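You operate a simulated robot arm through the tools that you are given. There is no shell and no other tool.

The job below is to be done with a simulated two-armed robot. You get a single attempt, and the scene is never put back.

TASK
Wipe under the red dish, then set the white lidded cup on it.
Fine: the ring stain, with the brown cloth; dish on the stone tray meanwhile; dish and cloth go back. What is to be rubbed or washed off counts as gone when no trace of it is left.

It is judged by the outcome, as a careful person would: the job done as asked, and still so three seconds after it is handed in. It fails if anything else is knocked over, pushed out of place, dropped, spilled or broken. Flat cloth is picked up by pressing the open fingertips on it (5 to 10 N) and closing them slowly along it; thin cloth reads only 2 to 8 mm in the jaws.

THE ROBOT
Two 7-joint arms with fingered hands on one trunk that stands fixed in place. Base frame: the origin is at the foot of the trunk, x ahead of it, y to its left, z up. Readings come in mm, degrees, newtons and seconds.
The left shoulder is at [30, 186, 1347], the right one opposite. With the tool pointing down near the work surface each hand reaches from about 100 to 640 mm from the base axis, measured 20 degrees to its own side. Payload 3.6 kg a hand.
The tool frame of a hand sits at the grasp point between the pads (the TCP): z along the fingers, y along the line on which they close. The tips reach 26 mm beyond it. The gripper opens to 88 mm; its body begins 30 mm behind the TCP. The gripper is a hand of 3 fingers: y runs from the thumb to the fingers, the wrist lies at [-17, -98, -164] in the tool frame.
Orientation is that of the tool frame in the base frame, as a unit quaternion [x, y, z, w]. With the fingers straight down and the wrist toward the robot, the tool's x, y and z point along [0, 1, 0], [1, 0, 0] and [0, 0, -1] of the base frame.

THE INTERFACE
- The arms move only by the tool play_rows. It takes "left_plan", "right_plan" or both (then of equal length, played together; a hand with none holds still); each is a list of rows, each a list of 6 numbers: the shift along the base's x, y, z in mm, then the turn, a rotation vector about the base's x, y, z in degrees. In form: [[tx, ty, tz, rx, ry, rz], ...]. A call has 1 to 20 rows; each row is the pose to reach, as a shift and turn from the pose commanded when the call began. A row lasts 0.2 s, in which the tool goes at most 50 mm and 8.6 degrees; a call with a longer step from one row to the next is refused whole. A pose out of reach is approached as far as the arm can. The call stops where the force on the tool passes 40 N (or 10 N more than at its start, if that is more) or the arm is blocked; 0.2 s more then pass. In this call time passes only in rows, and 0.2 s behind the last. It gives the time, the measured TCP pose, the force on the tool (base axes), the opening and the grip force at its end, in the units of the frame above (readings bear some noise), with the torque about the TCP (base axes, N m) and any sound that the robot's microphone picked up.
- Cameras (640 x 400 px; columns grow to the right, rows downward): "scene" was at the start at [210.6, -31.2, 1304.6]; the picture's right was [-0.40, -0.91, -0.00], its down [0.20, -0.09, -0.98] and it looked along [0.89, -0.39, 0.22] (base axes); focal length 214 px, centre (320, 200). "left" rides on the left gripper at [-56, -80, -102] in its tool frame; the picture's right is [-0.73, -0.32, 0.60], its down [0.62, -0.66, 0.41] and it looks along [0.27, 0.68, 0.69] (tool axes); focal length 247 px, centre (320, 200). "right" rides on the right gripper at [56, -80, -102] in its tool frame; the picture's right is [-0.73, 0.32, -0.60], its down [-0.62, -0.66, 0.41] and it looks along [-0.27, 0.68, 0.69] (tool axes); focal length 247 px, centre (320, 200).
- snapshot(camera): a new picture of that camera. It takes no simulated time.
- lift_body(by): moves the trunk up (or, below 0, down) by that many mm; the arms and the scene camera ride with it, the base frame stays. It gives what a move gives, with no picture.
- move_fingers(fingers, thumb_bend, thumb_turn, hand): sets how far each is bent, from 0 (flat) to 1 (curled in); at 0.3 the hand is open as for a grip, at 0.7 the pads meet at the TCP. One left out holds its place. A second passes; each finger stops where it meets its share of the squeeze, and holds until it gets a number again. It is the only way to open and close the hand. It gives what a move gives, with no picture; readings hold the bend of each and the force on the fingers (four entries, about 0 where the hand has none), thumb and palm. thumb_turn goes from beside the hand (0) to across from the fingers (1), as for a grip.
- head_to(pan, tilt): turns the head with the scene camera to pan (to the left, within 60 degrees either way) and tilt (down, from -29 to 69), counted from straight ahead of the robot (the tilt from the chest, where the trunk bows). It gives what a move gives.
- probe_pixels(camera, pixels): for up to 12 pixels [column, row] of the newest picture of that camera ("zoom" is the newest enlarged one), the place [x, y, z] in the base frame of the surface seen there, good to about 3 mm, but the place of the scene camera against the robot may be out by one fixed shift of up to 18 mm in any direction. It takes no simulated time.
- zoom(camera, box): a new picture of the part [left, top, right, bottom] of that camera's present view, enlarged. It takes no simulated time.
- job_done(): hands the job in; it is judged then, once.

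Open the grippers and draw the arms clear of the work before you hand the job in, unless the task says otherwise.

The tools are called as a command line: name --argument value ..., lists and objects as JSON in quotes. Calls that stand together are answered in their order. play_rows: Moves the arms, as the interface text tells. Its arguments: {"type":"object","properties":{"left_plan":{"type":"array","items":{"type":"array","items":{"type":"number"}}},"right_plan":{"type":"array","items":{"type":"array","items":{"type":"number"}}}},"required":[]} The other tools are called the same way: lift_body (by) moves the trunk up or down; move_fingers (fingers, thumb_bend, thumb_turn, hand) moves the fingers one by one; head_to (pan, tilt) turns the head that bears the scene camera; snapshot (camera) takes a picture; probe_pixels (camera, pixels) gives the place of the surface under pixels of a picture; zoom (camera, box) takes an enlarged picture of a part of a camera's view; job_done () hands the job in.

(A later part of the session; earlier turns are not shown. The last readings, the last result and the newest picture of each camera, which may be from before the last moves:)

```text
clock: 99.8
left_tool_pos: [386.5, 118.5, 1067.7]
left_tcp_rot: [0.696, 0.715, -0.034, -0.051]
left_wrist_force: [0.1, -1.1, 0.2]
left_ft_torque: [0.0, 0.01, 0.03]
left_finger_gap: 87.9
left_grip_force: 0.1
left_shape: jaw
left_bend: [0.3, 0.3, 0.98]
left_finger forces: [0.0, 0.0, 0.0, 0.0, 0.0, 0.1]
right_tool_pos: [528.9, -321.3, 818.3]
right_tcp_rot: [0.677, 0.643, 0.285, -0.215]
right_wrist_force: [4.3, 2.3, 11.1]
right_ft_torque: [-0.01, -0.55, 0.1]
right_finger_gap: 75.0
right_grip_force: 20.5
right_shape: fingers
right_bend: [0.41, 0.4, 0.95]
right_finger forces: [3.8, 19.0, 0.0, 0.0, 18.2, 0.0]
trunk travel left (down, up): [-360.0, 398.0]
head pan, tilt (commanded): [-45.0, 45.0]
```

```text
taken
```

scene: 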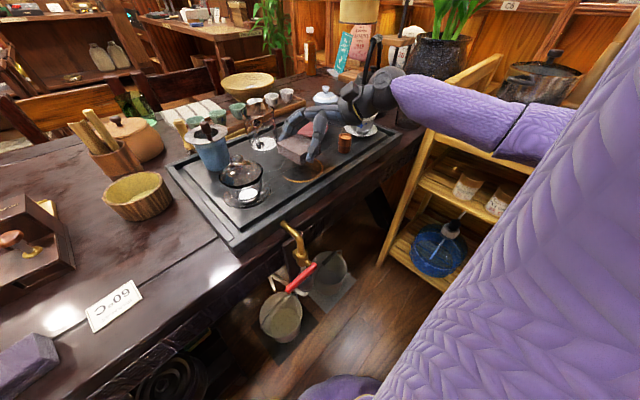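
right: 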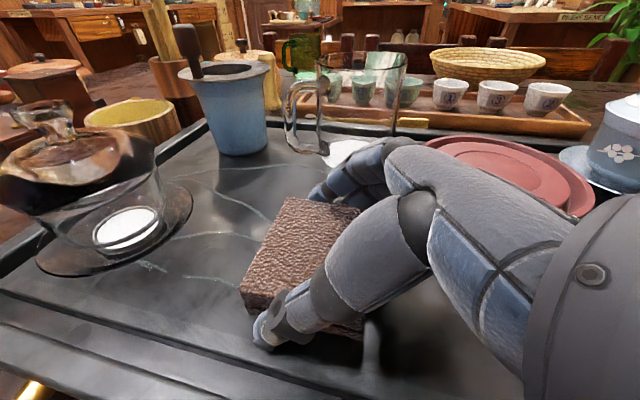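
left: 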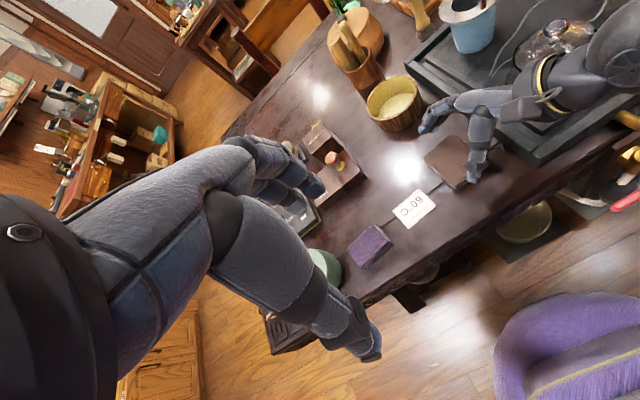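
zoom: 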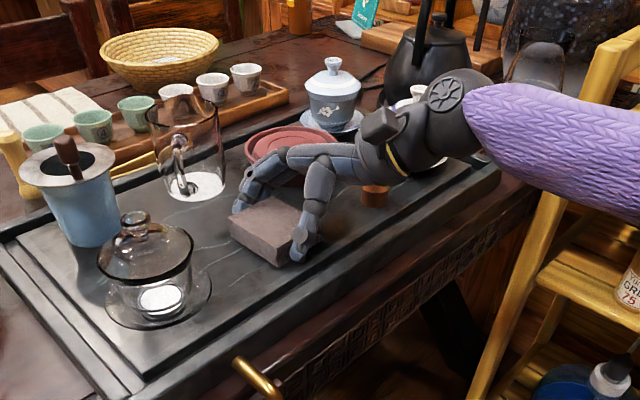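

The ring looks gone where visible. I'll rub once more in a raster covering the whole area, then lift to inspect.

play_rows --right_plan '[[-10, -16, 0, 0, 0, 0], [-20, -32, 0, 0, 0, 0], [0, -32, 0, 0, 0, 0], [20, -32, 0, 0, 0, 0], [20, -18, 0, 0, 0, 0], [0, -18, 0, 0, 0, 0], [-20, -18, 0, 0, 0, 0], [-22, -4, 0, 0, 0, 0], [0, -4, 0, 0, 0, 0], [22, -4, 0, 0, 0, 0], [22, 10, 0, 0, 0, 0], [0, 10, 0, 0, 0, 0], [-22, 10, 0, 0, 0, 0], [-22, 22, 0, 0, 0, 0], [0, 22, 0, 0, 0, 0], [18, 22, 0, 0, 0, 0], [14, 32, 0, 0, 0, 0], [-6, 32, 0, 0, 0, 0], [-22, 32, 0, 0, 0, 0], [0, 0, 0, 0, 0, 0]]'

play_rows --right_plan '[[0, 0, 10, 0, 0, 0], [0, 0, 30, 0, 0, 0], [0, 0, 60, 0, 0, 0], [0, 0, 95, 0, 0, 0]]'

zoom --camera "scene" --box '[200, 60, 440, 240]'

snapshot --camera "right"

```text
clock: 104.0
left_tool_pos: [386.0, 116.8, 1066.9]
left_tcp_rot: [0.696, 0.715, -0.034, -0.05]
left_wrist_force: [-0.8, -0.1, -0.8]
left_ft_torque: [0.01, -0.01, -0.02]
left_finger_gap: 87.8
left_grip_force: 0.0
left_shape: jaw
left_bend: [0.3, 0.3, 0.98]
left_finger forces: [0.0, 0.0, 0.1, 0.0, 0.1, 0.0]
right_tool_pos: [530.4, -321.2, 817.1]
right_tcp_rot: [0.677, 0.643, 0.284, -0.215]
right_wrist_force: [-0.5, 4.8, 11.8]
right_ft_torque: [0.07, -0.45, 0.19]
right_finger_gap: 74.8
right_grip_force: 22.0
right_shape: fingers
right_bend: [0.41, 0.4, 0.95]
right_finger forces: [4.7, 18.3, 0.1, 0.0, 20.5, 0.1]
trunk travel left (down, up): [-360.0, 398.0]
head pan, tilt (commanded): [-45.0, 45.0]
```

```text
clock: 105.0
left_tool_pos: [387.9, 117.0, 1067.2]
left_tcp_rot: [0.697, 0.715, -0.035, -0.051]
left_wrist_force: [0.3, 0.1, -1.2]
left_ft_torque: [0.01, -0.02, -0.01]
left_finger_gap: 88.0
left_grip_force: 0.0
left_shape: jaw
left_bend: [0.3, 0.3, 0.98]
left_finger forces: [0.1, 0.0, 0.1, 0.1, 0.1, 0.0]
right_tool_pos: [530.1, -322.5, 912.0]
right_tcp_rot: [0.679, 0.642, 0.284, -0.215]
right_wrist_force: [0.1, 0.2, -0.6]
right_ft_torque: [-0.02, 0.01, 0.04]
right_finger_gap: 74.5
right_grip_force: 19.7
right_shape: fingers
right_bend: [0.41, 0.4, 0.95]
right_finger forces: [4.9, 15.1, 0.0, 0.1, 19.5, 0.0]
trunk travel left (down, up): [-360.0, 398.0]
head pan, tilt (commanded): [-45.0, 45.0]
```

```text
2.22 times, centred on (320, 150) of scene
```

zoom: 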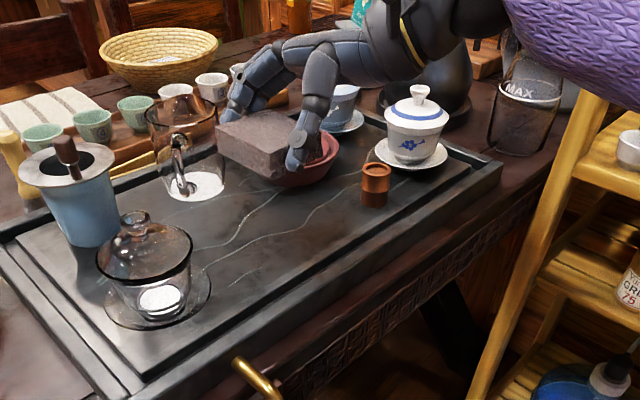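

```text
taken
```

right: 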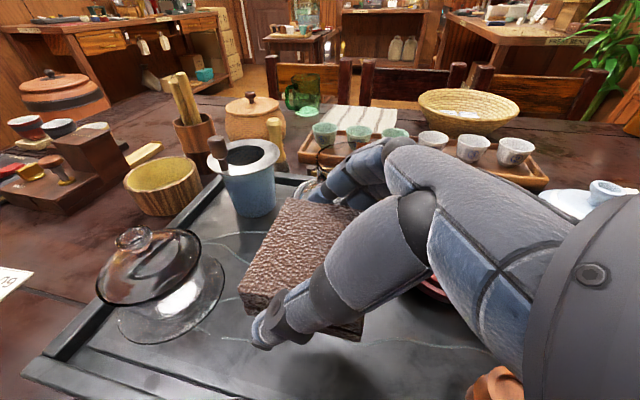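

The slab looks clean. I'll zoom tightly on the ring area from both cameras to check for any trace.

zoom --camera "scene" --box '[265, 135, 365, 210]'

zoom --camera "right" --box '[140, 240, 480, 400]'

```text
5.33 times, centred on (315, 172) of scene
```

zoom: 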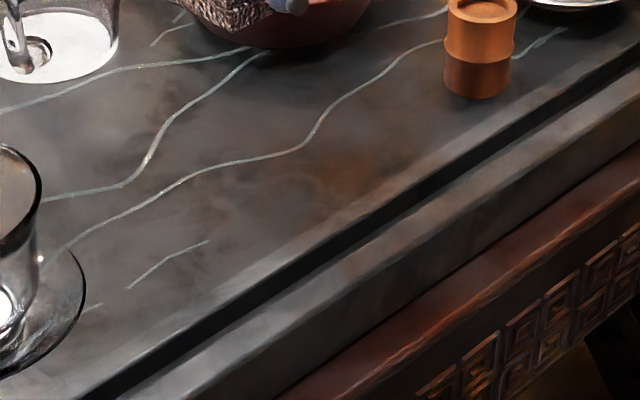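

```text
1.88 times, centred on (310, 320) of right
```

zoom: 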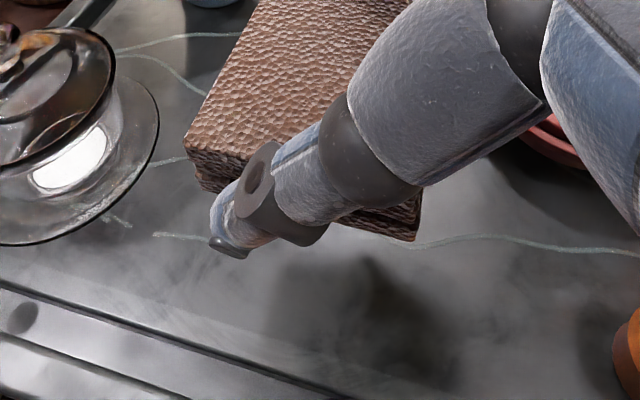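

It looks clean apart from faint brownish clouding in the stone itself. To be certain I'll rub once more with slightly more pressure, including the outer edges.

play_rows --right_plan '[[0, 0, -35, 0, 0, 0], [0, 0, -65, 0, 0, 0], [0, 0, -85, 0, 0, 0], [0, 0, -95, 0, 0, 0], [0, 0, -98, 0, 0, 0]]'

play_rows --right_plan '[[10, 14, 0, 0, 0, 0], [18, 26, 0, 0, 0, 0], [4, 33, 0, 0, 0, 0], [-12, 33, 0, 0, 0, 0], [-22, 24, 0, 0, 0, 0], [-23, 8, 0, 0, 0, 0], [-23, -8, 0, 0, 0, 0], [-22, -24, 0, 0, 0, 0], [-10, -34, 0, 0, 0, 0], [6, -35, 0, 0, 0, 0], [20, -28, 0, 0, 0, 0], [25, -12, 0, 0, 0, 0], [26, 4, 0, 0, 0, 0], [20, 20, 0, 0, 0, 0], [0, 16, 0, 0, 0, 0], [-18, 4, 0, 0, 0, 0], [-10, -20, 0, 0, 0, 0], [12, -22, 0, 0, 0, 0], [16, 0, 0, 0, 0, 0], [0, 0, 0, 0, 0, 0]]'

play_rows --right_plan '[[0, 0, 12, 0, 0, 0], [0, 0, 35, 0, 0, 0], [0, 0, 70, 0, 0, 0], [0, 0, 105, 0, 0, 0], [0, -10, 130, 0, 0, 0]]'

zoom --camera "scene" --box '[265, 135, 365, 210]'

```text
clock: 106.2
left_tool_pos: [386.5, 116.7, 1068.1]
left_tcp_rot: [0.697, 0.715, -0.035, -0.051]
left_wrist_force: [-0.1, 0.1, 0.5]
left_ft_torque: [0.04, -0.02, -0.01]
left_finger_gap: 87.9
left_grip_force: 0.0
left_shape: jaw
left_bend: [0.3, 0.3, 0.98]
left_finger forces: [0.0, 0.0, 0.0, 0.0, 0.1, 0.1]
right_tool_pos: [530.1, -321.9, 816.9]
right_tcp_rot: [0.677, 0.643, 0.287, -0.213]
right_wrist_force: [-3.4, 0.3, 11.6]
right_ft_torque: [-0.01, -0.4, 0.0]
right_finger_gap: 74.4
right_grip_force: 20.9
right_shape: fingers
right_bend: [0.41, 0.4, 0.95]
right_finger forces: [4.5, 16.9, 0.0, 0.0, 21.1, 0.1]
trunk travel left (down, up): [-360.0, 398.0]
head pan, tilt (commanded): [-45.0, 45.0]
```

```text
clock: 110.4
left_tool_pos: [387.8, 117.8, 1067.4]
left_tcp_rot: [0.697, 0.715, -0.034, -0.051]
left_wrist_force: [0.5, 0.3, -0.6]
left_ft_torque: [0.0, -0.01, 0.03]
left_finger_gap: 87.9
left_grip_force: 0.0
left_shape: jaw
left_bend: [0.3, 0.3, 0.98]
left_finger forces: [0.0, 0.0, 0.0, 0.0, 0.0, 0.0]
right_tool_pos: [530.2, -321.4, 816.1]
right_tcp_rot: [0.678, 0.643, 0.285, -0.213]
right_wrist_force: [8.5, 0.2, 17.6]
right_ft_torque: [0.03, -0.67, -0.01]
right_finger_gap: 74.6
right_grip_force: 22.9
right_shape: fingers
right_bend: [0.39, 0.41, 0.95]
right_finger forces: [4.7, 24.0, 0.0, 0.1, 16.2, 0.1]
trunk travel left (down, up): [-360.0, 398.0]
head pan, tilt (commanded): [-45.0, 45.0]
```

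```text
clock: 111.6
left_tool_pos: [387.9, 115.7, 1067.2]
left_tcp_rot: [0.697, 0.714, -0.034, -0.051]
left_wrist_force: [0.4, 0.7, -0.2]
left_ft_torque: [0.01, 0.01, 0.01]
left_finger_gap: 88.0
left_grip_force: 0.1
left_shape: jaw
left_bend: [0.3, 0.3, 0.98]
left_finger forces: [0.0, 0.0, 0.0, 0.0, 0.0, 0.0]
right_tool_pos: [528.7, -333.7, 943.2]
right_tcp_rot: [0.678, 0.642, 0.284, -0.216]
right_wrist_force: [0.0, 0.8, 0.6]
right_ft_torque: [-0.02, 0.0, 0.06]
right_finger_gap: 74.2
right_grip_force: 20.1
right_shape: fingers
right_bend: [0.41, 0.4, 0.95]
right_finger forces: [4.9, 15.5, 0.1, 0.0, 19.8, 0.1]
trunk travel left (down, up): [-360.0, 398.0]
head pan, tilt (commanded): [-45.0, 45.0]
```

```text
5.33 times, centred on (315, 172) of scene
```

zoom: 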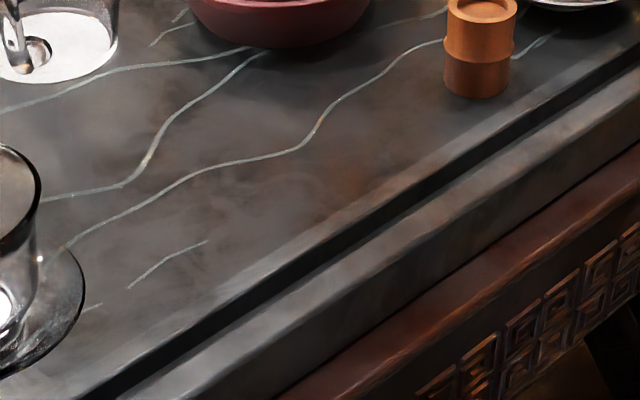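

Same picture as before the extra rub, so the remaining tint is the stone itself—the ring is gone. Now I raise the trunk and look again from above while starting to carry the cloth back.

lift_body --by 130

play_rows --right_plan '[[-5, 10, -20, 4, 0, 0], [-10, 20, -40, 8, 0, 0], [-15, 30, -60, 13, 0, 0], [-20, 45, -75, 18, 0, 0], [-28, 65, -80, 23, 0, 0]]'

snapshot --camera "scene"

zoom --camera "scene" --box '[240, 160, 360, 260]'

```text
clock: 113.2
left_tool_pos: [387.6, 117.3, 1196.5]
left_tcp_rot: [0.697, 0.715, -0.035, -0.052]
left_wrist_force: [0.1, 0.3, 0.4]
left_ft_torque: [0.02, 0.03, 0.03]
left_finger_gap: 88.2
left_grip_force: 0.2
left_shape: jaw
left_bend: [0.3, 0.3, 0.98]
left_finger forces: [0.0, 0.0, 0.1, 0.1, 0.1, 0.0]
right_tool_pos: [529.1, -332.1, 1072.8]
right_tcp_rot: [0.679, 0.642, 0.284, -0.215]
right_wrist_force: [0.1, -0.4, -0.3]
right_ft_torque: [0.03, -0.03, 0.05]
right_finger_gap: 74.2
right_grip_force: 20.1
right_shape: fingers
right_bend: [0.41, 0.4, 0.95]
right_finger forces: [4.9, 15.5, 0.0, 0.1, 19.7, 0.1]
trunk travel left (down, up): [-490.0, 268.0]
head pan, tilt (commanded): [-45.0, 45.0]
```

```text
clock: 114.4
left_tool_pos: [387.4, 116.2, 1196.8]
left_tcp_rot: [0.696, 0.715, -0.034, -0.052]
left_wrist_force: [1.4, 0.0, 0.6]
left_ft_torque: [-0.02, 0.01, 0.01]
left_finger_gap: 87.9
left_grip_force: 0.1
left_shape: jaw
left_bend: [0.3, 0.3, 0.98]
left_finger forces: [0.1, 0.1, 0.1, 0.0, 0.0, 0.1]
right_tool_pos: [501.3, -267.4, 993.6]
right_tcp_rot: [0.621, 0.573, 0.408, -0.346]
right_wrist_force: [-0.2, 0.7, -1.0]
right_ft_torque: [-0.05, -0.01, 0.0]
right_finger_gap: 74.2
right_grip_force: 19.9
right_shape: fingers
right_bend: [0.41, 0.4, 0.95]
right_finger forces: [4.9, 15.4, 0.1, 0.1, 19.7, 0.1]
trunk travel left (down, up): [-490.0, 268.0]
head pan, tilt (commanded): [-45.0, 45.0]
```

```text
taken
```

scene: 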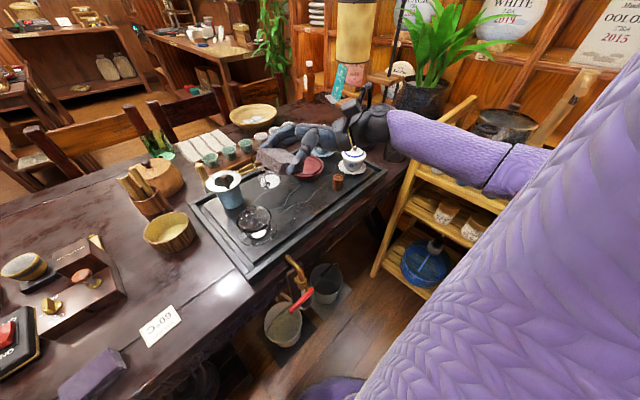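

```text
4.00 times, centred on (300, 210) of scene
```

zoom: 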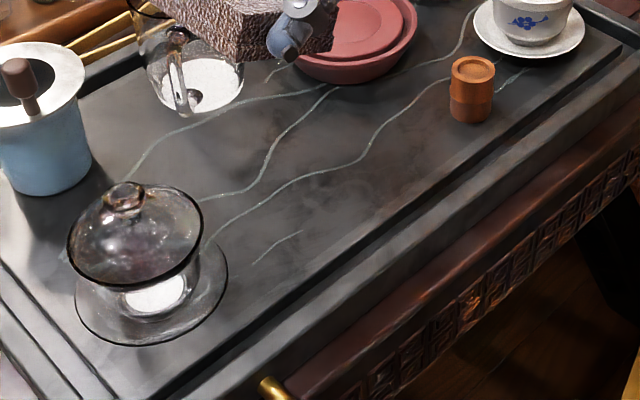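

The slab is clean from this angle too. Now sweep left with the cloth at the large roll, then unroll over its home spot.

play_rows --right_plan '[[-6, 34, 0, 0, 0, 0], [-13, 68, 0, 0, 0, 0], [-19, 102, 0, 0, 0, 0]]'

play_rows --right_plan '[[8, 27, -5, -4, 0, 0], [17, 55, -12, -9, 0, 0], [26, 83, -22, -14, 0, 0], [34, 110, -35, -19, 0, 0], [42, 137, -51, -23, 0, 0]]'

snapshot --camera "right"

snapshot --camera "left"

```text
clock: 115.2
left_tool_pos: [387.2, 117.4, 1196.6]
left_tcp_rot: [0.697, 0.715, -0.034, -0.051]
left_wrist_force: [-0.2, -1.0, -1.2]
left_ft_torque: [-0.02, 0.03, 0.03]
left_finger_gap: 88.0
left_grip_force: 0.0
left_shape: jaw
left_bend: [0.3, 0.3, 0.98]
left_finger forces: [0.0, 0.0, 0.0, 0.1, 0.0, 0.0]
right_tool_pos: [482.2, -163.6, 993.8]
right_tcp_rot: [0.621, 0.574, 0.407, -0.344]
right_wrist_force: [-0.5, 0.8, 0.2]
right_ft_torque: [-0.04, 0.02, 0.01]
right_finger_gap: 73.9
right_grip_force: 20.0
right_shape: fingers
right_bend: [0.41, 0.4, 0.95]
right_finger forces: [4.9, 15.3, 0.0, 0.0, 19.4, 0.0]
trunk travel left (down, up): [-490.0, 268.0]
head pan, tilt (commanded): [-45.0, 45.0]
```

```text
clock: 116.4
left_tool_pos: [388.5, 118.9, 1197.1]
left_tcp_rot: [0.697, 0.715, -0.035, -0.051]
left_wrist_force: [0.3, -0.1, -0.4]
left_ft_torque: [0.02, 0.01, 0.02]
left_finger_gap: 87.7
left_grip_force: 0.0
left_shape: jaw
left_bend: [0.3, 0.3, 0.98]
left_finger forces: [0.0, 0.0, 0.1, 0.0, 0.0, 0.1]
right_tool_pos: [524.5, -26.6, 943.5]
right_tcp_rot: [0.678, 0.643, 0.284, -0.214]
right_wrist_force: [0.3, 0.2, -0.5]
right_ft_torque: [-0.02, -0.01, 0.06]
right_finger_gap: 74.2
right_grip_force: 19.1
right_shape: fingers
right_bend: [0.41, 0.4, 0.95]
right_finger forces: [4.9, 14.8, 0.1, 0.0, 18.3, 0.1]
trunk travel left (down, up): [-490.0, 268.0]
head pan, tilt (commanded): [-45.0, 45.0]
```

```text
taken
```

right: 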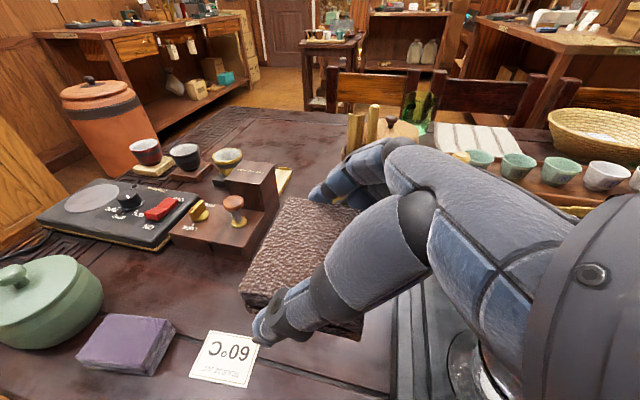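

```text
taken
```

left: 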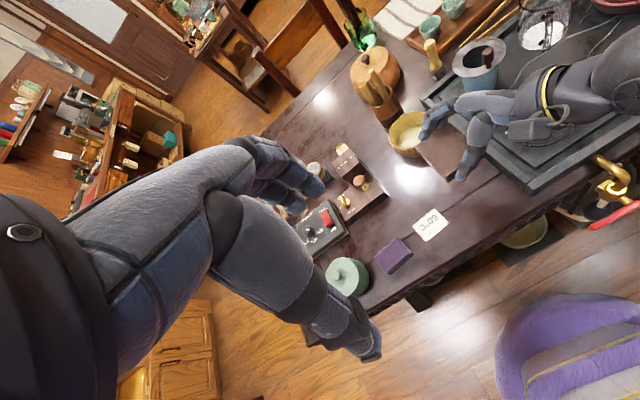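

Back over its home spot at (524.5,-27,943) with the grasp orientation. I'll lower the trunk 130 mm and check the cloth's alignment with its original corners.

lift_body --by -130

zoom --camera "left" --box '[400, 40, 580, 200]'

snapshot --camera "right"

```text
clock: 118.0
left_tool_pos: [387.8, 115.8, 1068.6]
left_tcp_rot: [0.698, 0.714, -0.034, -0.051]
left_wrist_force: [0.2, -0.5, -0.6]
left_ft_torque: [-0.02, -0.03, -0.03]
left_finger_gap: 88.0
left_grip_force: 0.0
left_shape: jaw
left_bend: [0.3, 0.3, 0.98]
left_finger forces: [0.0, 0.0, 0.0, 0.0, 0.0, 0.0]
right_tool_pos: [524.4, -27.1, 812.5]
right_tcp_rot: [0.678, 0.643, 0.285, -0.215]
right_wrist_force: [0.5, -0.3, 0.1]
right_ft_torque: [-0.02, 0.02, -0.02]
right_finger_gap: 74.0
right_grip_force: 18.2
right_shape: fingers
right_bend: [0.41, 0.4, 0.95]
right_finger forces: [5.0, 14.7, 0.1, 0.0, 18.0, 0.0]
trunk travel left (down, up): [-360.0, 398.0]
head pan, tilt (commanded): [-45.0, 45.0]
```

```text
2.50 times, centred on (490, 120) of left
```

zoom: 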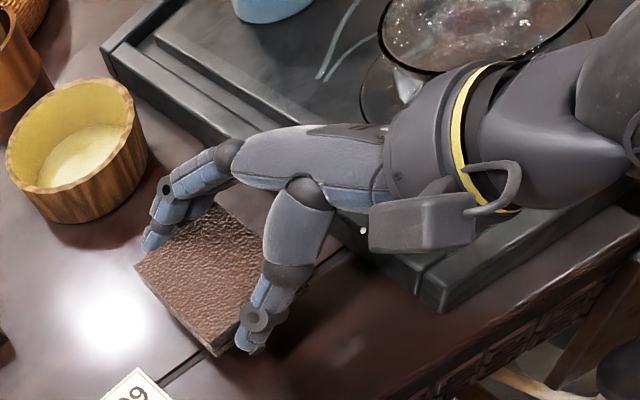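

```text
taken
```

right: 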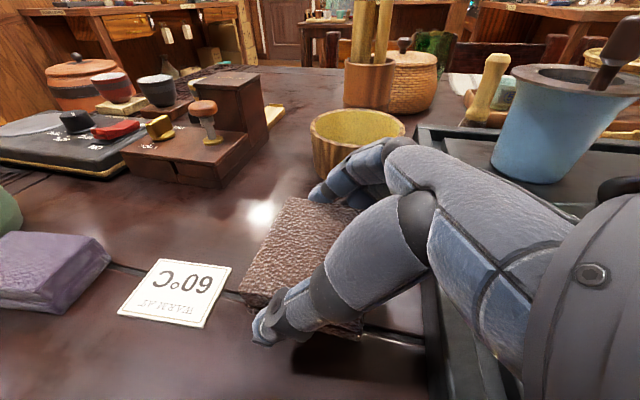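

I'll probe the held cloth's corners to compare with the original ((553,6), (484,7), (487,-48), (556,-50)).

probe_pixels --camera "zoom" --pixels '[[137, 264], [218, 340], [215, 205], [178, 280], [240, 260], [170, 300], [200, 325], [228, 350], [160, 250], [245, 310]]'

probe_pixels --camera "right" --pixels '[[292, 200], [240, 290], [260, 240], [345, 205], [345, 328], [300, 250], [362, 322], [325, 203]]'

```text
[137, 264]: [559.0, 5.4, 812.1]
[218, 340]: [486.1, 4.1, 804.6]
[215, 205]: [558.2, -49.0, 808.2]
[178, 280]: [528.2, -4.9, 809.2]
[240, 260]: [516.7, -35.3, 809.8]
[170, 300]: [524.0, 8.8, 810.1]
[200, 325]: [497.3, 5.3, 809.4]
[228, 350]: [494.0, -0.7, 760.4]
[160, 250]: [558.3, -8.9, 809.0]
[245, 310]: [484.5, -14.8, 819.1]
```

```text
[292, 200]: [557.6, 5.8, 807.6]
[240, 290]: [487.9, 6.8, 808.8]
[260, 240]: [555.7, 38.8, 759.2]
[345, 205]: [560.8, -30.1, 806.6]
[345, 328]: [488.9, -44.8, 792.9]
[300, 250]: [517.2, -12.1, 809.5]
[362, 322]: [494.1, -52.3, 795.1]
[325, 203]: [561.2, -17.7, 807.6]
```

The held cloth is only ~4 mm too far in x; its top is at 809, so ~25 mm to go. I'll shift −4 mm and lower with the trunk, then touch down gently.

play_rows --right_plan '[[-2, 0, 0, 0, 0, 0], [-4, 0.5, 0, 0, 0, 0]]'

lift_body --by -21

play_rows --right_plan '[[0, 0, -2, 0, 0, 0], [0, 0, -4, 0, 0, 0]]'

```text
clock: 118.6
left_tool_pos: [386.3, 116.8, 1066.7]
left_tcp_rot: [0.697, 0.714, -0.035, -0.052]
left_wrist_force: [0.4, 0.4, 0.0]
left_ft_torque: [0.0, -0.04, -0.02]
left_finger_gap: 88.0
left_grip_force: 0.0
left_shape: jaw
left_bend: [0.3, 0.3, 0.98]
left_finger forces: [0.0, 0.1, 0.0, 0.0, 0.0, 0.0]
right_tool_pos: [519.9, -28.7, 812.9]
right_tcp_rot: [0.679, 0.642, 0.285, -0.214]
right_wrist_force: [0.7, -0.6, -0.9]
right_ft_torque: [0.0, 0.01, 0.01]
right_finger_gap: 74.0
right_grip_force: 19.3
right_shape: fingers
right_bend: [0.41, 0.4, 0.95]
right_finger forces: [5.0, 14.7, 0.0, 0.0, 18.1, 0.0]
trunk travel left (down, up): [-360.0, 398.0]
head pan, tilt (commanded): [-45.0, 45.0]
```

```text
clock: 119.3
left_tool_pos: [386.5, 116.0, 1045.8]
left_tcp_rot: [0.697, 0.715, -0.035, -0.05]
left_wrist_force: [0.2, -0.5, 0.1]
left_ft_torque: [-0.01, 0.02, 0.0]
left_finger_gap: 88.0
left_grip_force: 0.0
left_shape: jaw
left_bend: [0.3, 0.3, 0.98]
left_finger forces: [0.0, 0.0, 0.0, 0.0, 0.0, 0.1]
right_tool_pos: [519.6, -28.2, 792.7]
right_tcp_rot: [0.679, 0.642, 0.284, -0.215]
right_wrist_force: [-0.8, -0.2, 0.2]
right_ft_torque: [-0.02, 0.0, 0.02]
right_finger_gap: 73.7
right_grip_force: 19.0
right_shape: fingers
right_bend: [0.41, 0.4, 0.95]
right_finger forces: [4.9, 14.6, 0.1, 0.0, 18.1, 0.1]
trunk travel left (down, up): [-339.0, 419.0]
head pan, tilt (commanded): [-45.0, 45.0]
```

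```text
clock: 119.9
left_tool_pos: [388.2, 117.3, 1046.2]
left_tcp_rot: [0.697, 0.715, -0.035, -0.052]
left_wrist_force: [-0.1, -0.1, 0.2]
left_ft_torque: [0.01, 0.0, 0.01]
left_finger_gap: 88.1
left_grip_force: 0.0
left_shape: jaw
left_bend: [0.3, 0.3, 0.98]
left_finger forces: [0.1, 0.0, 0.1, 0.0, 0.0, 0.1]
right_tool_pos: [519.5, -27.9, 786.3]
right_tcp_rot: [0.678, 0.642, 0.285, -0.214]
right_wrist_force: [0.0, -0.7, 1.1]
right_ft_torque: [0.03, 0.02, 0.02]
right_finger_gap: 74.0
right_grip_force: 18.7
right_shape: fingers
right_bend: [0.41, 0.4, 0.95]
right_finger forces: [4.9, 14.7, 0.0, 0.0, 18.6, 0.0]
trunk travel left (down, up): [-339.0, 419.0]
head pan, tilt (commanded): [-45.0, 45.0]
```

Slight contact at z≈786. One more 1.5 mm to be sure it's seated, then open gently.

play_rows --right_plan '[[0, 0, -1.5, 0, 0, 0]]'

move_fingers --hand "right" --fingers 0.34 --thumb_bend 0.34

move_fingers --hand "right" --fingers 0.24 --thumb_bend 0.24

zoom --camera "left" --box '[400, 40, 580, 200]'

```text
clock: 120.3
left_tool_pos: [386.5, 117.0, 1046.4]
left_tcp_rot: [0.697, 0.714, -0.034, -0.051]
left_wrist_force: [-0.3, 0.0, -0.4]
left_ft_torque: [-0.01, 0.0, -0.02]
left_finger_gap: 88.0
left_grip_force: 0.0
left_shape: jaw
left_bend: [0.3, 0.3, 0.98]
left_finger forces: [0.1, 0.1, 0.1, 0.0, 0.0, 0.0]
right_tool_pos: [519.7, -27.7, 787.9]
right_tcp_rot: [0.678, 0.643, 0.285, -0.215]
right_wrist_force: [-0.3, -0.5, 5.7]
right_ft_torque: [0.02, -0.03, 0.06]
right_finger_gap: 74.0
right_grip_force: 19.4
right_shape: fingers
right_bend: [0.41, 0.4, 0.95]
right_finger forces: [4.9, 14.3, 0.0, 0.1, 20.3, 0.0]
trunk travel left (down, up): [-339.0, 419.0]
head pan, tilt (commanded): [-45.0, 45.0]
```

```text
clock: 121.3
left_tool_pos: [387.1, 117.0, 1045.5]
left_tcp_rot: [0.697, 0.715, -0.035, -0.051]
left_wrist_force: [0.6, -0.4, 0.2]
left_ft_torque: [0.03, 0.0, -0.04]
left_finger_gap: 87.7
left_grip_force: 0.0
left_shape: jaw
left_bend: [0.3, 0.3, 0.98]
left_finger forces: [0.0, 0.0, 0.0, 0.0, 0.1, 0.0]
right_tool_pos: [519.3, -27.9, 785.4]
right_tcp_rot: [0.679, 0.642, 0.284, -0.214]
right_wrist_force: [0.7, 0.4, 1.0]
right_ft_torque: [0.02, 0.05, 0.0]
right_finger_gap: 81.5
right_grip_force: 1.2
right_shape: fingers
right_bend: [0.34, 0.33, 0.97]
right_finger forces: [0.1, 0.7, 0.0, 0.0, 1.5, 0.0]
trunk travel left (down, up): [-339.0, 419.0]
head pan, tilt (commanded): [-45.0, 45.0]
```

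```text
clock: 122.3
left_tool_pos: [387.1, 116.7, 1046.0]
left_tcp_rot: [0.697, 0.715, -0.036, -0.051]
left_wrist_force: [-0.2, 0.1, -0.8]
left_ft_torque: [0.01, -0.05, 0.03]
left_finger_gap: 87.9
left_grip_force: 0.1
left_shape: jaw
left_bend: [0.3, 0.3, 0.98]
left_finger forces: [0.0, 0.0, 0.0, 0.1, 0.1, 0.0]
right_tool_pos: [520.7, -28.1, 786.4]
right_tcp_rot: [0.678, 0.642, 0.284, -0.215]
right_wrist_force: [-0.2, 0.6, -0.7]
right_ft_torque: [-0.01, -0.01, -0.03]
right_finger_gap: 100.5
right_grip_force: 0.1
right_shape: fingers
right_bend: [0.24, 0.24, 0.97]
right_finger forces: [0.1, 0.1, 0.0, 0.1, 0.0, 0.0]
trunk travel left (down, up): [-339.0, 419.0]
head pan, tilt (commanded): [-45.0, 45.0]
```

```text
2.50 times, centred on (490, 120) of left
```

zoom: 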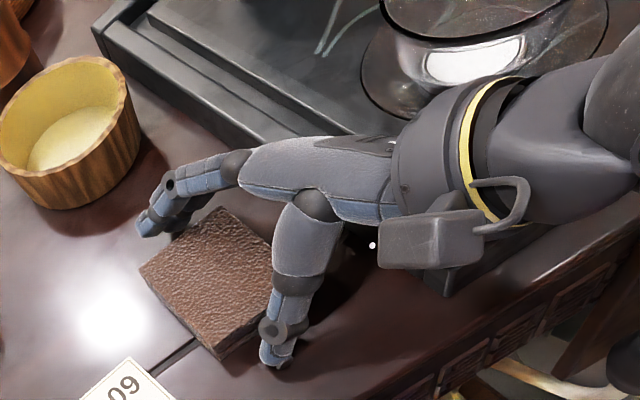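

Released cleanly. I'll raise the trunk straight up and verify the cloth's resting position.

lift_body --by 151

snapshot --camera "right"

snapshot --camera "left"

```text
clock: 124.0
left_tool_pos: [388.0, 116.1, 1196.8]
left_tcp_rot: [0.697, 0.714, -0.035, -0.052]
left_wrist_force: [0.5, 0.7, 0.5]
left_ft_torque: [0.0, -0.02, 0.0]
left_finger_gap: 87.9
left_grip_force: 0.1
left_shape: jaw
left_bend: [0.3, 0.3, 0.98]
left_finger forces: [0.1, 0.1, 0.1, 0.0, 0.0, 0.0]
right_tool_pos: [519.8, -27.3, 936.9]
right_tcp_rot: [0.678, 0.643, 0.284, -0.215]
right_wrist_force: [0.8, -0.4, -0.4]
right_ft_torque: [0.0, 0.03, 0.04]
right_finger_gap: 100.6
right_grip_force: 0.0
right_shape: fingers
right_bend: [0.24, 0.24, 0.97]
right_finger forces: [0.0, 0.0, 0.0, 0.0, 0.0, 0.1]
trunk travel left (down, up): [-490.0, 268.0]
head pan, tilt (commanded): [-45.0, 45.0]
```

```text
taken
```

right: 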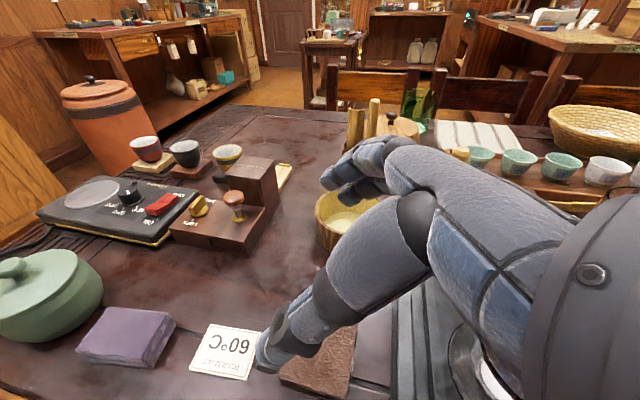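

```text
taken
```

left: 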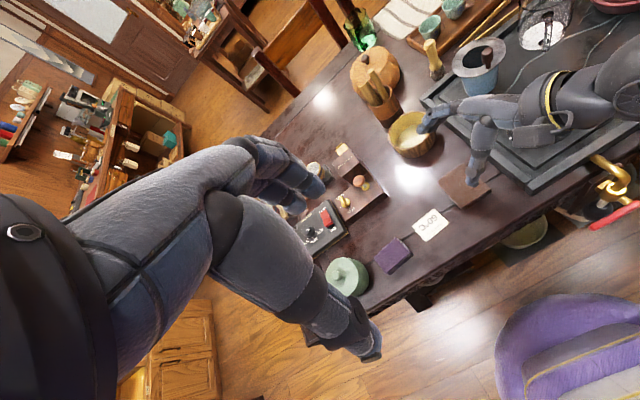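

I'll probe the cloth corners from the left camera, then sweep the right hand back to the right with the roll reduced once clear.

probe_pixels --camera "left" --pixels '[[440, 183], [461, 205], [490, 186], [465, 166], [464, 186]]'

play_rows --right_plan '[[-3, 0, 20, 0, 0, 0], [-6, -10, 40, 0, 0, 0], [-10, -40, 50, 0, 0, 0], [-12, -75, 50, 0, 0, 0], [-12, -110, 50, 0, 0, 0], [-12, -145, 50, -4, 0, 0], [-12, -180, 50, -8, 0, 0], [-12, -215, 50, -14, 0, 0], [-12, -250, 50, -20, 0, 0], [-12, -280, 50, -26, 2, 0], [-12, -300, 50, -32, 4, 0]]'

snapshot --camera "scene"

snapshot --camera "left"

```text
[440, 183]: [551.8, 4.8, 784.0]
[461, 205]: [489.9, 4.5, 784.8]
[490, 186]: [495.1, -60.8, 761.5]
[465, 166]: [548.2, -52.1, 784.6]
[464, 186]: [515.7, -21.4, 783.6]
```

```text
clock: 126.4
left_tool_pos: [386.0, 115.5, 1198.0]
left_tcp_rot: [0.697, 0.714, -0.035, -0.051]
left_wrist_force: [-0.7, 0.2, -0.7]
left_ft_torque: [0.03, 0.02, 0.0]
left_finger_gap: 88.0
left_grip_force: 0.1
left_shape: jaw
left_bend: [0.3, 0.3, 0.98]
left_finger forces: [0.0, 0.0, 0.1, 0.1, 0.0, 0.0]
right_tool_pos: [508.5, -329.8, 987.1]
right_tcp_rot: [0.721, 0.688, 0.072, -0.041]
right_wrist_force: [-0.2, 0.2, 0.9]
right_ft_torque: [0.0, 0.03, -0.02]
right_finger_gap: 100.5
right_grip_force: 0.0
right_shape: fingers
right_bend: [0.24, 0.24, 0.97]
right_finger forces: [0.0, 0.0, 0.0, 0.0, 0.0, 0.0]
trunk travel left (down, up): [-490.0, 268.0]
head pan, tilt (commanded): [-45.0, 45.0]
```

```text
taken
```

scene: 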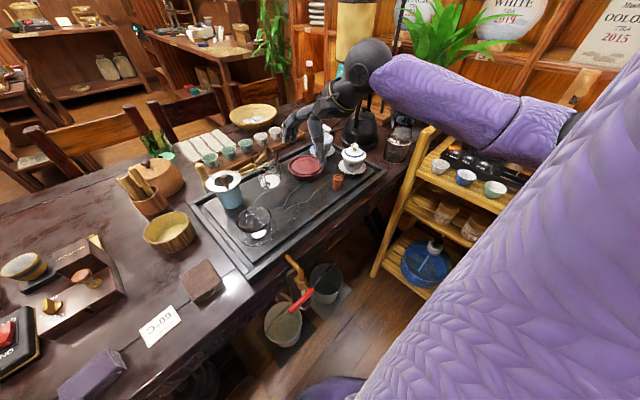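

```text
taken
```

left: 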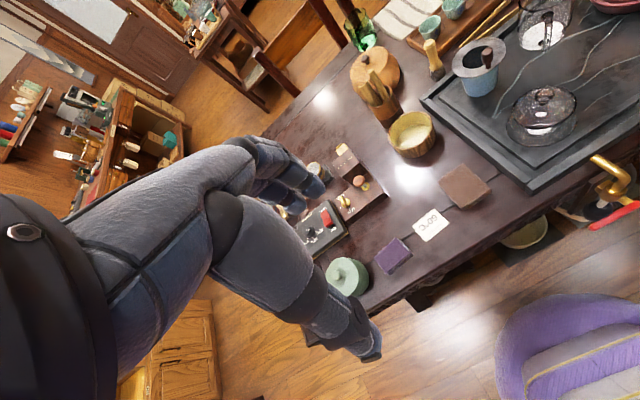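

The cloth is home within ~2 mm and everything stands as before. Next, the dish: I'll bring the right hand up and right, yawing −20°, ready to lower the trunk for the far reach.

play_rows --right_plan '[[-18, -15, 27, -3, -0.5, -3], [-36, -30, 55, -6, -1.5, -6], [-54, -45, 82, -9, -2, -10], [-72, -60, 110, -9, -2, -14], [-90, -75, 137, -9, -2, -18], [-108, -90, 165, -9, -2, -20]]'

lift_body --by -110

lift_body --by -100

snapshot --camera "scene"

snapshot --camera "right"

```text
clock: 127.8
left_tool_pos: [387.3, 116.7, 1196.2]
left_tcp_rot: [0.697, 0.714, -0.035, -0.051]
left_wrist_force: [-0.4, -0.2, -0.4]
left_ft_torque: [0.03, -0.06, -0.01]
left_finger_gap: 88.1
left_grip_force: 0.1
left_shape: jaw
left_bend: [0.3, 0.3, 0.98]
left_finger forces: [0.1, 0.0, 0.0, 0.1, 0.1, 0.0]
right_tool_pos: [399.7, -417.1, 1151.4]
right_tcp_rot: [0.828, 0.557, 0.037, 0.04]
right_wrist_force: [-0.1, -0.1, -0.3]
right_ft_torque: [0.02, 0.01, 0.02]
right_finger_gap: 100.7
right_grip_force: 0.1
right_shape: fingers
right_bend: [0.24, 0.24, 0.97]
right_finger forces: [0.0, 0.0, 0.0, 0.1, 0.0, 0.0]
trunk travel left (down, up): [-490.0, 268.0]
head pan, tilt (commanded): [-45.0, 45.0]
```

```text
clock: 129.2
left_tool_pos: [386.4, 116.2, 1087.6]
left_tcp_rot: [0.697, 0.715, -0.035, -0.05]
left_wrist_force: [0.6, 0.2, -0.8]
left_ft_torque: [0.03, -0.01, -0.02]
left_finger_gap: 88.3
left_grip_force: 0.1
left_shape: jaw
left_bend: [0.3, 0.3, 0.98]
left_finger forces: [0.0, 0.1, 0.1, 0.0, 0.1, 0.0]
right_tool_pos: [399.4, -418.9, 1042.1]
right_tcp_rot: [0.829, 0.557, 0.037, 0.041]
right_wrist_force: [0.3, -0.4, -0.4]
right_ft_torque: [0.01, -0.02, -0.02]
right_finger_gap: 100.6
right_grip_force: 0.0
right_shape: fingers
right_bend: [0.24, 0.24, 0.97]
right_finger forces: [0.1, 0.0, 0.0, 0.0, 0.1, 0.0]
trunk travel left (down, up): [-380.0, 378.0]
head pan, tilt (commanded): [-45.0, 45.0]
```

```text
clock: 130.6
left_tool_pos: [387.4, 117.2, 987.6]
left_tcp_rot: [0.697, 0.715, -0.035, -0.051]
left_wrist_force: [-0.3, 0.1, 0.2]
left_ft_torque: [0.0, 0.01, -0.01]
left_finger_gap: 88.0
left_grip_force: 0.1
left_shape: jaw
left_bend: [0.3, 0.3, 0.98]
left_finger forces: [0.0, 0.1, 0.0, 0.0, 0.0, 0.1]
right_tool_pos: [400.3, -418.3, 941.5]
right_tcp_rot: [0.828, 0.558, 0.038, 0.04]
right_wrist_force: [0.2, -0.5, 0.4]
right_ft_torque: [0.02, 0.03, -0.02]
right_finger_gap: 100.6
right_grip_force: 0.0
right_shape: fingers
right_bend: [0.24, 0.24, 0.97]
right_finger forces: [0.0, 0.0, 0.1, 0.0, 0.0, 0.0]
trunk travel left (down, up): [-280.0, 478.0]
head pan, tilt (commanded): [-45.0, 45.0]
```

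```text
taken
```

scene: 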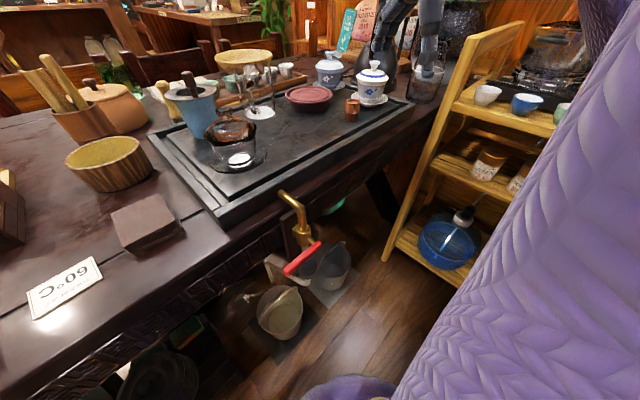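

```text
taken
```

right: 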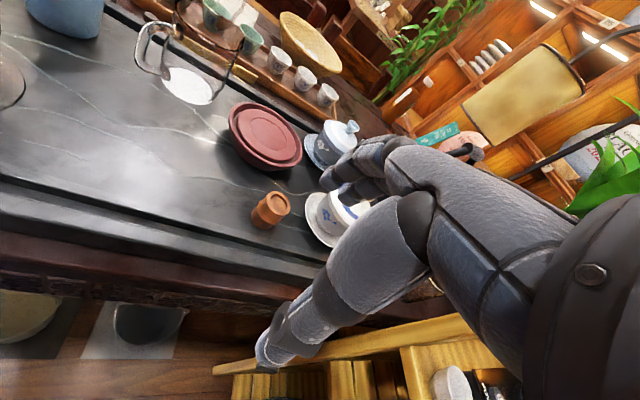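

All set; the slab looks clean in the right view as well. I'll open the hand wide and move above the dish with yaw about −44°, fixing a small tilt.

move_fingers --hand "right" --fingers 0.05 --thumb_bend 0.05

play_rows --right_plan '[[30, 3, 0, 1.2, 3, -3], [62, 5, 0, 2.3, 5.7, -7], [95, 8, 0, 2.3, 5.7, -11], [130, 10, -5, 2.3, 5.7, -15], [165, 8, -15, 2.3, 5.7, -19], [200, 3, -25, 2.3, 5.7, -22], [220, -2, -40, 2.3, 5.7, -22]]'

snapshot --camera "right"

```text
clock: 131.6
left_tool_pos: [387.6, 116.8, 987.3]
left_tcp_rot: [0.697, 0.714, -0.035, -0.052]
left_wrist_force: [-0.5, 0.1, 0.2]
left_ft_torque: [-0.01, 0.0, 0.03]
left_finger_gap: 87.9
left_grip_force: 0.1
left_shape: jaw
left_bend: [0.3, 0.3, 0.98]
left_finger forces: [0.0, 0.0, 0.0, 0.0, 0.0, 0.0]
right_tool_pos: [400.6, -417.6, 942.3]
right_tcp_rot: [0.828, 0.558, 0.037, 0.04]
right_wrist_force: [0.3, -1.1, -0.4]
right_ft_torque: [-0.02, -0.02, 0.0]
right_finger_gap: 134.3
right_grip_force: 0.1
right_shape: fingers
right_bend: [0.05, 0.05, 0.97]
right_finger forces: [0.0, 0.0, 0.0, 0.0, 0.0, 0.0]
trunk travel left (down, up): [-280.0, 478.0]
head pan, tilt (commanded): [-45.0, 45.0]
```

```text
clock: 133.2
left_tool_pos: [386.5, 116.0, 988.8]
left_tcp_rot: [0.697, 0.715, -0.035, -0.051]
left_wrist_force: [-0.3, 0.6, 0.0]
left_ft_torque: [-0.03, -0.01, 0.01]
left_finger_gap: 88.0
left_grip_force: 0.1
left_shape: jaw
left_bend: [0.3, 0.3, 0.98]
left_finger forces: [0.1, 0.0, 0.0, 0.0, 0.0, 0.0]
right_tool_pos: [621.5, -419.9, 902.1]
right_tcp_rot: [0.921, 0.39, -0.001, 0.003]
right_wrist_force: [0.1, -0.1, 0.2]
right_ft_torque: [0.0, -0.01, -0.03]
right_finger_gap: 134.7
right_grip_force: 0.0
right_shape: fingers
right_bend: [0.05, 0.05, 0.97]
right_finger forces: [0.1, 0.1, 0.0, 0.0, 0.1, 0.0]
trunk travel left (down, up): [-280.0, 478.0]
head pan, tilt (commanded): [-45.0, 45.0]
```

```text
taken
```

right: 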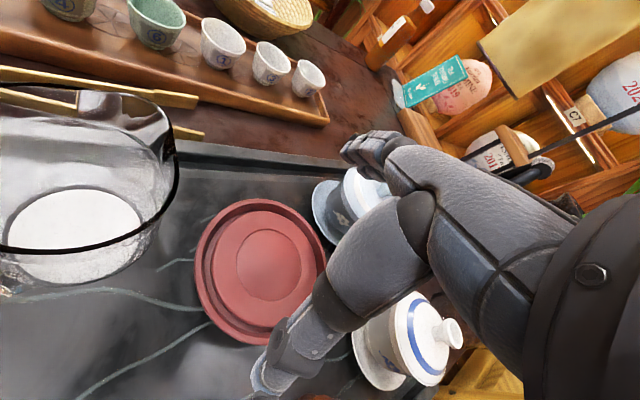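

Hovering at (621.5,-420,902), level, yaw −44°. I'll probe the dish rim for its centre.

probe_pixels --camera "right" --pixels '[[197, 265], [205, 240], [222, 213], [252, 200], [285, 205], [312, 228], [324, 255], [203, 300], [222, 328], [248, 342], [268, 266], [265, 375]]'

```text
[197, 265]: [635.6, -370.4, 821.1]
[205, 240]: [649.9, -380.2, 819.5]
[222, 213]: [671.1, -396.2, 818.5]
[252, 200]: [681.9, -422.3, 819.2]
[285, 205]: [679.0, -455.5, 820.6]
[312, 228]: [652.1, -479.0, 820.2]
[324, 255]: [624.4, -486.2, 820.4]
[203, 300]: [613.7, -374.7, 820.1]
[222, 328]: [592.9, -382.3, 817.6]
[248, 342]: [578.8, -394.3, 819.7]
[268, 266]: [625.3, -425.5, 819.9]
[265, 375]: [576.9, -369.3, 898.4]
```

Dish centre ≈(627,-428). I'll descend to TCP ≈(625,-426,823) and close gently on the rim.

play_rows --right_plan '[[2, -3, -25, 0, 0, 0], [3, -6, -50, 0, 0, 0], [3, -6, -65, 0, 0, 0], [3, -6, -74, 0, 0, 0], [3, -6, -79, 0, 0, 0]]'

move_fingers --hand "right" --fingers 0.2 --thumb_bend 0.2

snapshot --camera "right"

zoom --camera "scene" --box '[180, 40, 440, 220]'

```text
clock: 134.4
left_tool_pos: [386.8, 116.7, 988.1]
left_tcp_rot: [0.696, 0.715, -0.034, -0.051]
left_wrist_force: [-0.4, 0.0, 0.6]
left_ft_torque: [0.01, 0.03, -0.02]
left_finger_gap: 87.8
left_grip_force: 0.0
left_shape: jaw
left_bend: [0.3, 0.3, 0.98]
left_finger forces: [0.0, 0.1, 0.0, 0.0, 0.0, 0.0]
right_tool_pos: [623.6, -426.1, 823.5]
right_tcp_rot: [0.921, 0.39, -0.001, 0.003]
right_wrist_force: [-1.0, 0.7, 1.9]
right_ft_torque: [0.08, 0.14, 0.01]
right_finger_gap: 135.0
right_grip_force: 0.9
right_shape: fingers
right_bend: [0.05, 0.04, 0.98]
right_finger forces: [0.0, 0.0, 0.0, 0.1, 2.0, 0.0]
trunk travel left (down, up): [-280.0, 478.0]
head pan, tilt (commanded): [-45.0, 45.0]
```

```text
clock: 135.4
left_tool_pos: [387.3, 117.2, 987.9]
left_tcp_rot: [0.697, 0.714, -0.035, -0.05]
left_wrist_force: [0.4, 0.4, 0.2]
left_ft_torque: [-0.02, -0.02, 0.03]
left_finger_gap: 88.0
left_grip_force: 0.1
left_shape: jaw
left_bend: [0.3, 0.3, 0.98]
left_finger forces: [0.0, 0.0, 0.0, 0.0, 0.1, 0.0]
right_tool_pos: [623.6, -425.9, 824.8]
right_tcp_rot: [0.921, 0.39, -0.001, 0.003]
right_wrist_force: [0.2, 0.0, 7.1]
right_ft_torque: [0.08, 0.12, 0.04]
right_finger_gap: 119.7
right_grip_force: 8.7
right_shape: fingers
right_bend: [0.18, 0.1, 0.97]
right_finger forces: [3.9, 3.4, 0.1, 0.0, 8.7, 0.1]
trunk travel left (down, up): [-280.0, 478.0]
head pan, tilt (commanded): [-45.0, 45.0]
```

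```text
taken
```

right: 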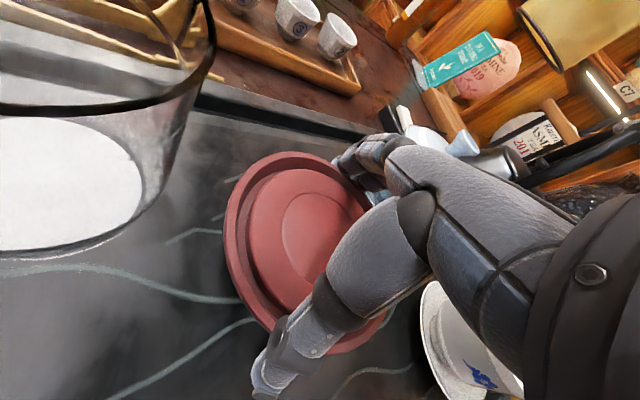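

```text
2.22 times, centred on (310, 130) of scene
```

zoom: 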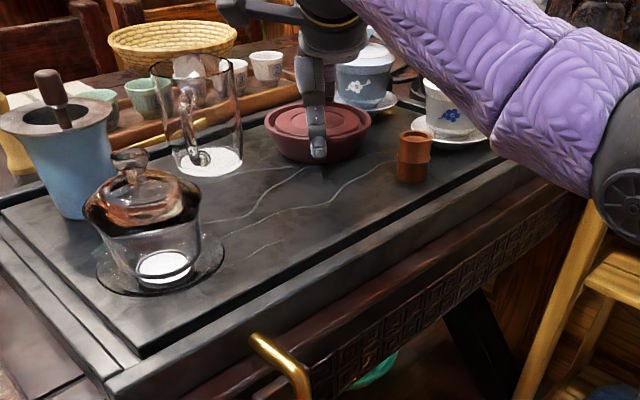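

Caged evenly (3.9/3.4 N fingers, 8.7 N thumb) and the wiped slab is clean. I'll slide the dish back along the same line, first half.

play_rows --right_plan '[[-5, 4, 0, 0, 0, 0], [-12, 11, 0, 0, 0, 0], [-20, 19, 0, 0, 0, 0], [-28, 27, 0, 0, 0, 0], [-36, 36, 0, 0, 0, 0], [-45, 45, 0, 0, 0, 0], [-53, 55, 0, 0, 0, 0]]'

zoom --camera "scene" --box '[180, 40, 440, 220]'

```text
clock: 137.0
left_tool_pos: [388.1, 116.1, 988.1]
left_tcp_rot: [0.697, 0.714, -0.035, -0.051]
left_wrist_force: [0.2, -0.3, -0.2]
left_ft_torque: [0.01, 0.02, 0.01]
left_finger_gap: 88.1
left_grip_force: 0.0
left_shape: jaw
left_bend: [0.3, 0.3, 0.98]
left_finger forces: [0.1, 0.0, 0.0, 0.1, 0.0, 0.0]
right_tool_pos: [569.9, -370.7, 822.6]
right_tcp_rot: [0.921, 0.39, 0.0, 0.003]
right_wrist_force: [3.3, -4.5, 12.5]
right_ft_torque: [0.1, 0.09, 0.01]
right_finger_gap: 120.3
right_grip_force: 9.4
right_shape: fingers
right_bend: [0.17, 0.13, 0.98]
right_finger forces: [5.7, 5.1, 0.0, 0.0, 8.2, 0.0]
trunk travel left (down, up): [-280.0, 478.0]
head pan, tilt (commanded): [-45.0, 45.0]
```

```text
2.22 times, centred on (310, 130) of scene
```

zoom: 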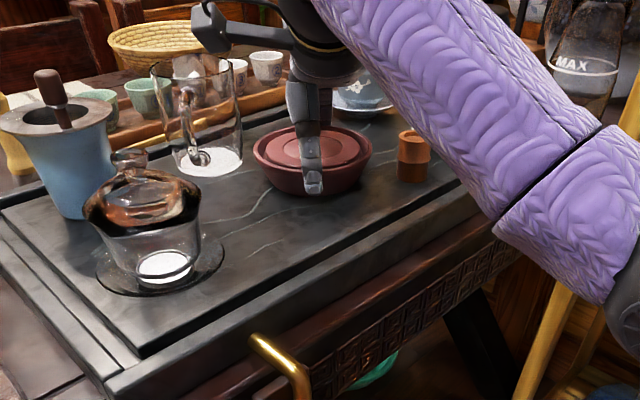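

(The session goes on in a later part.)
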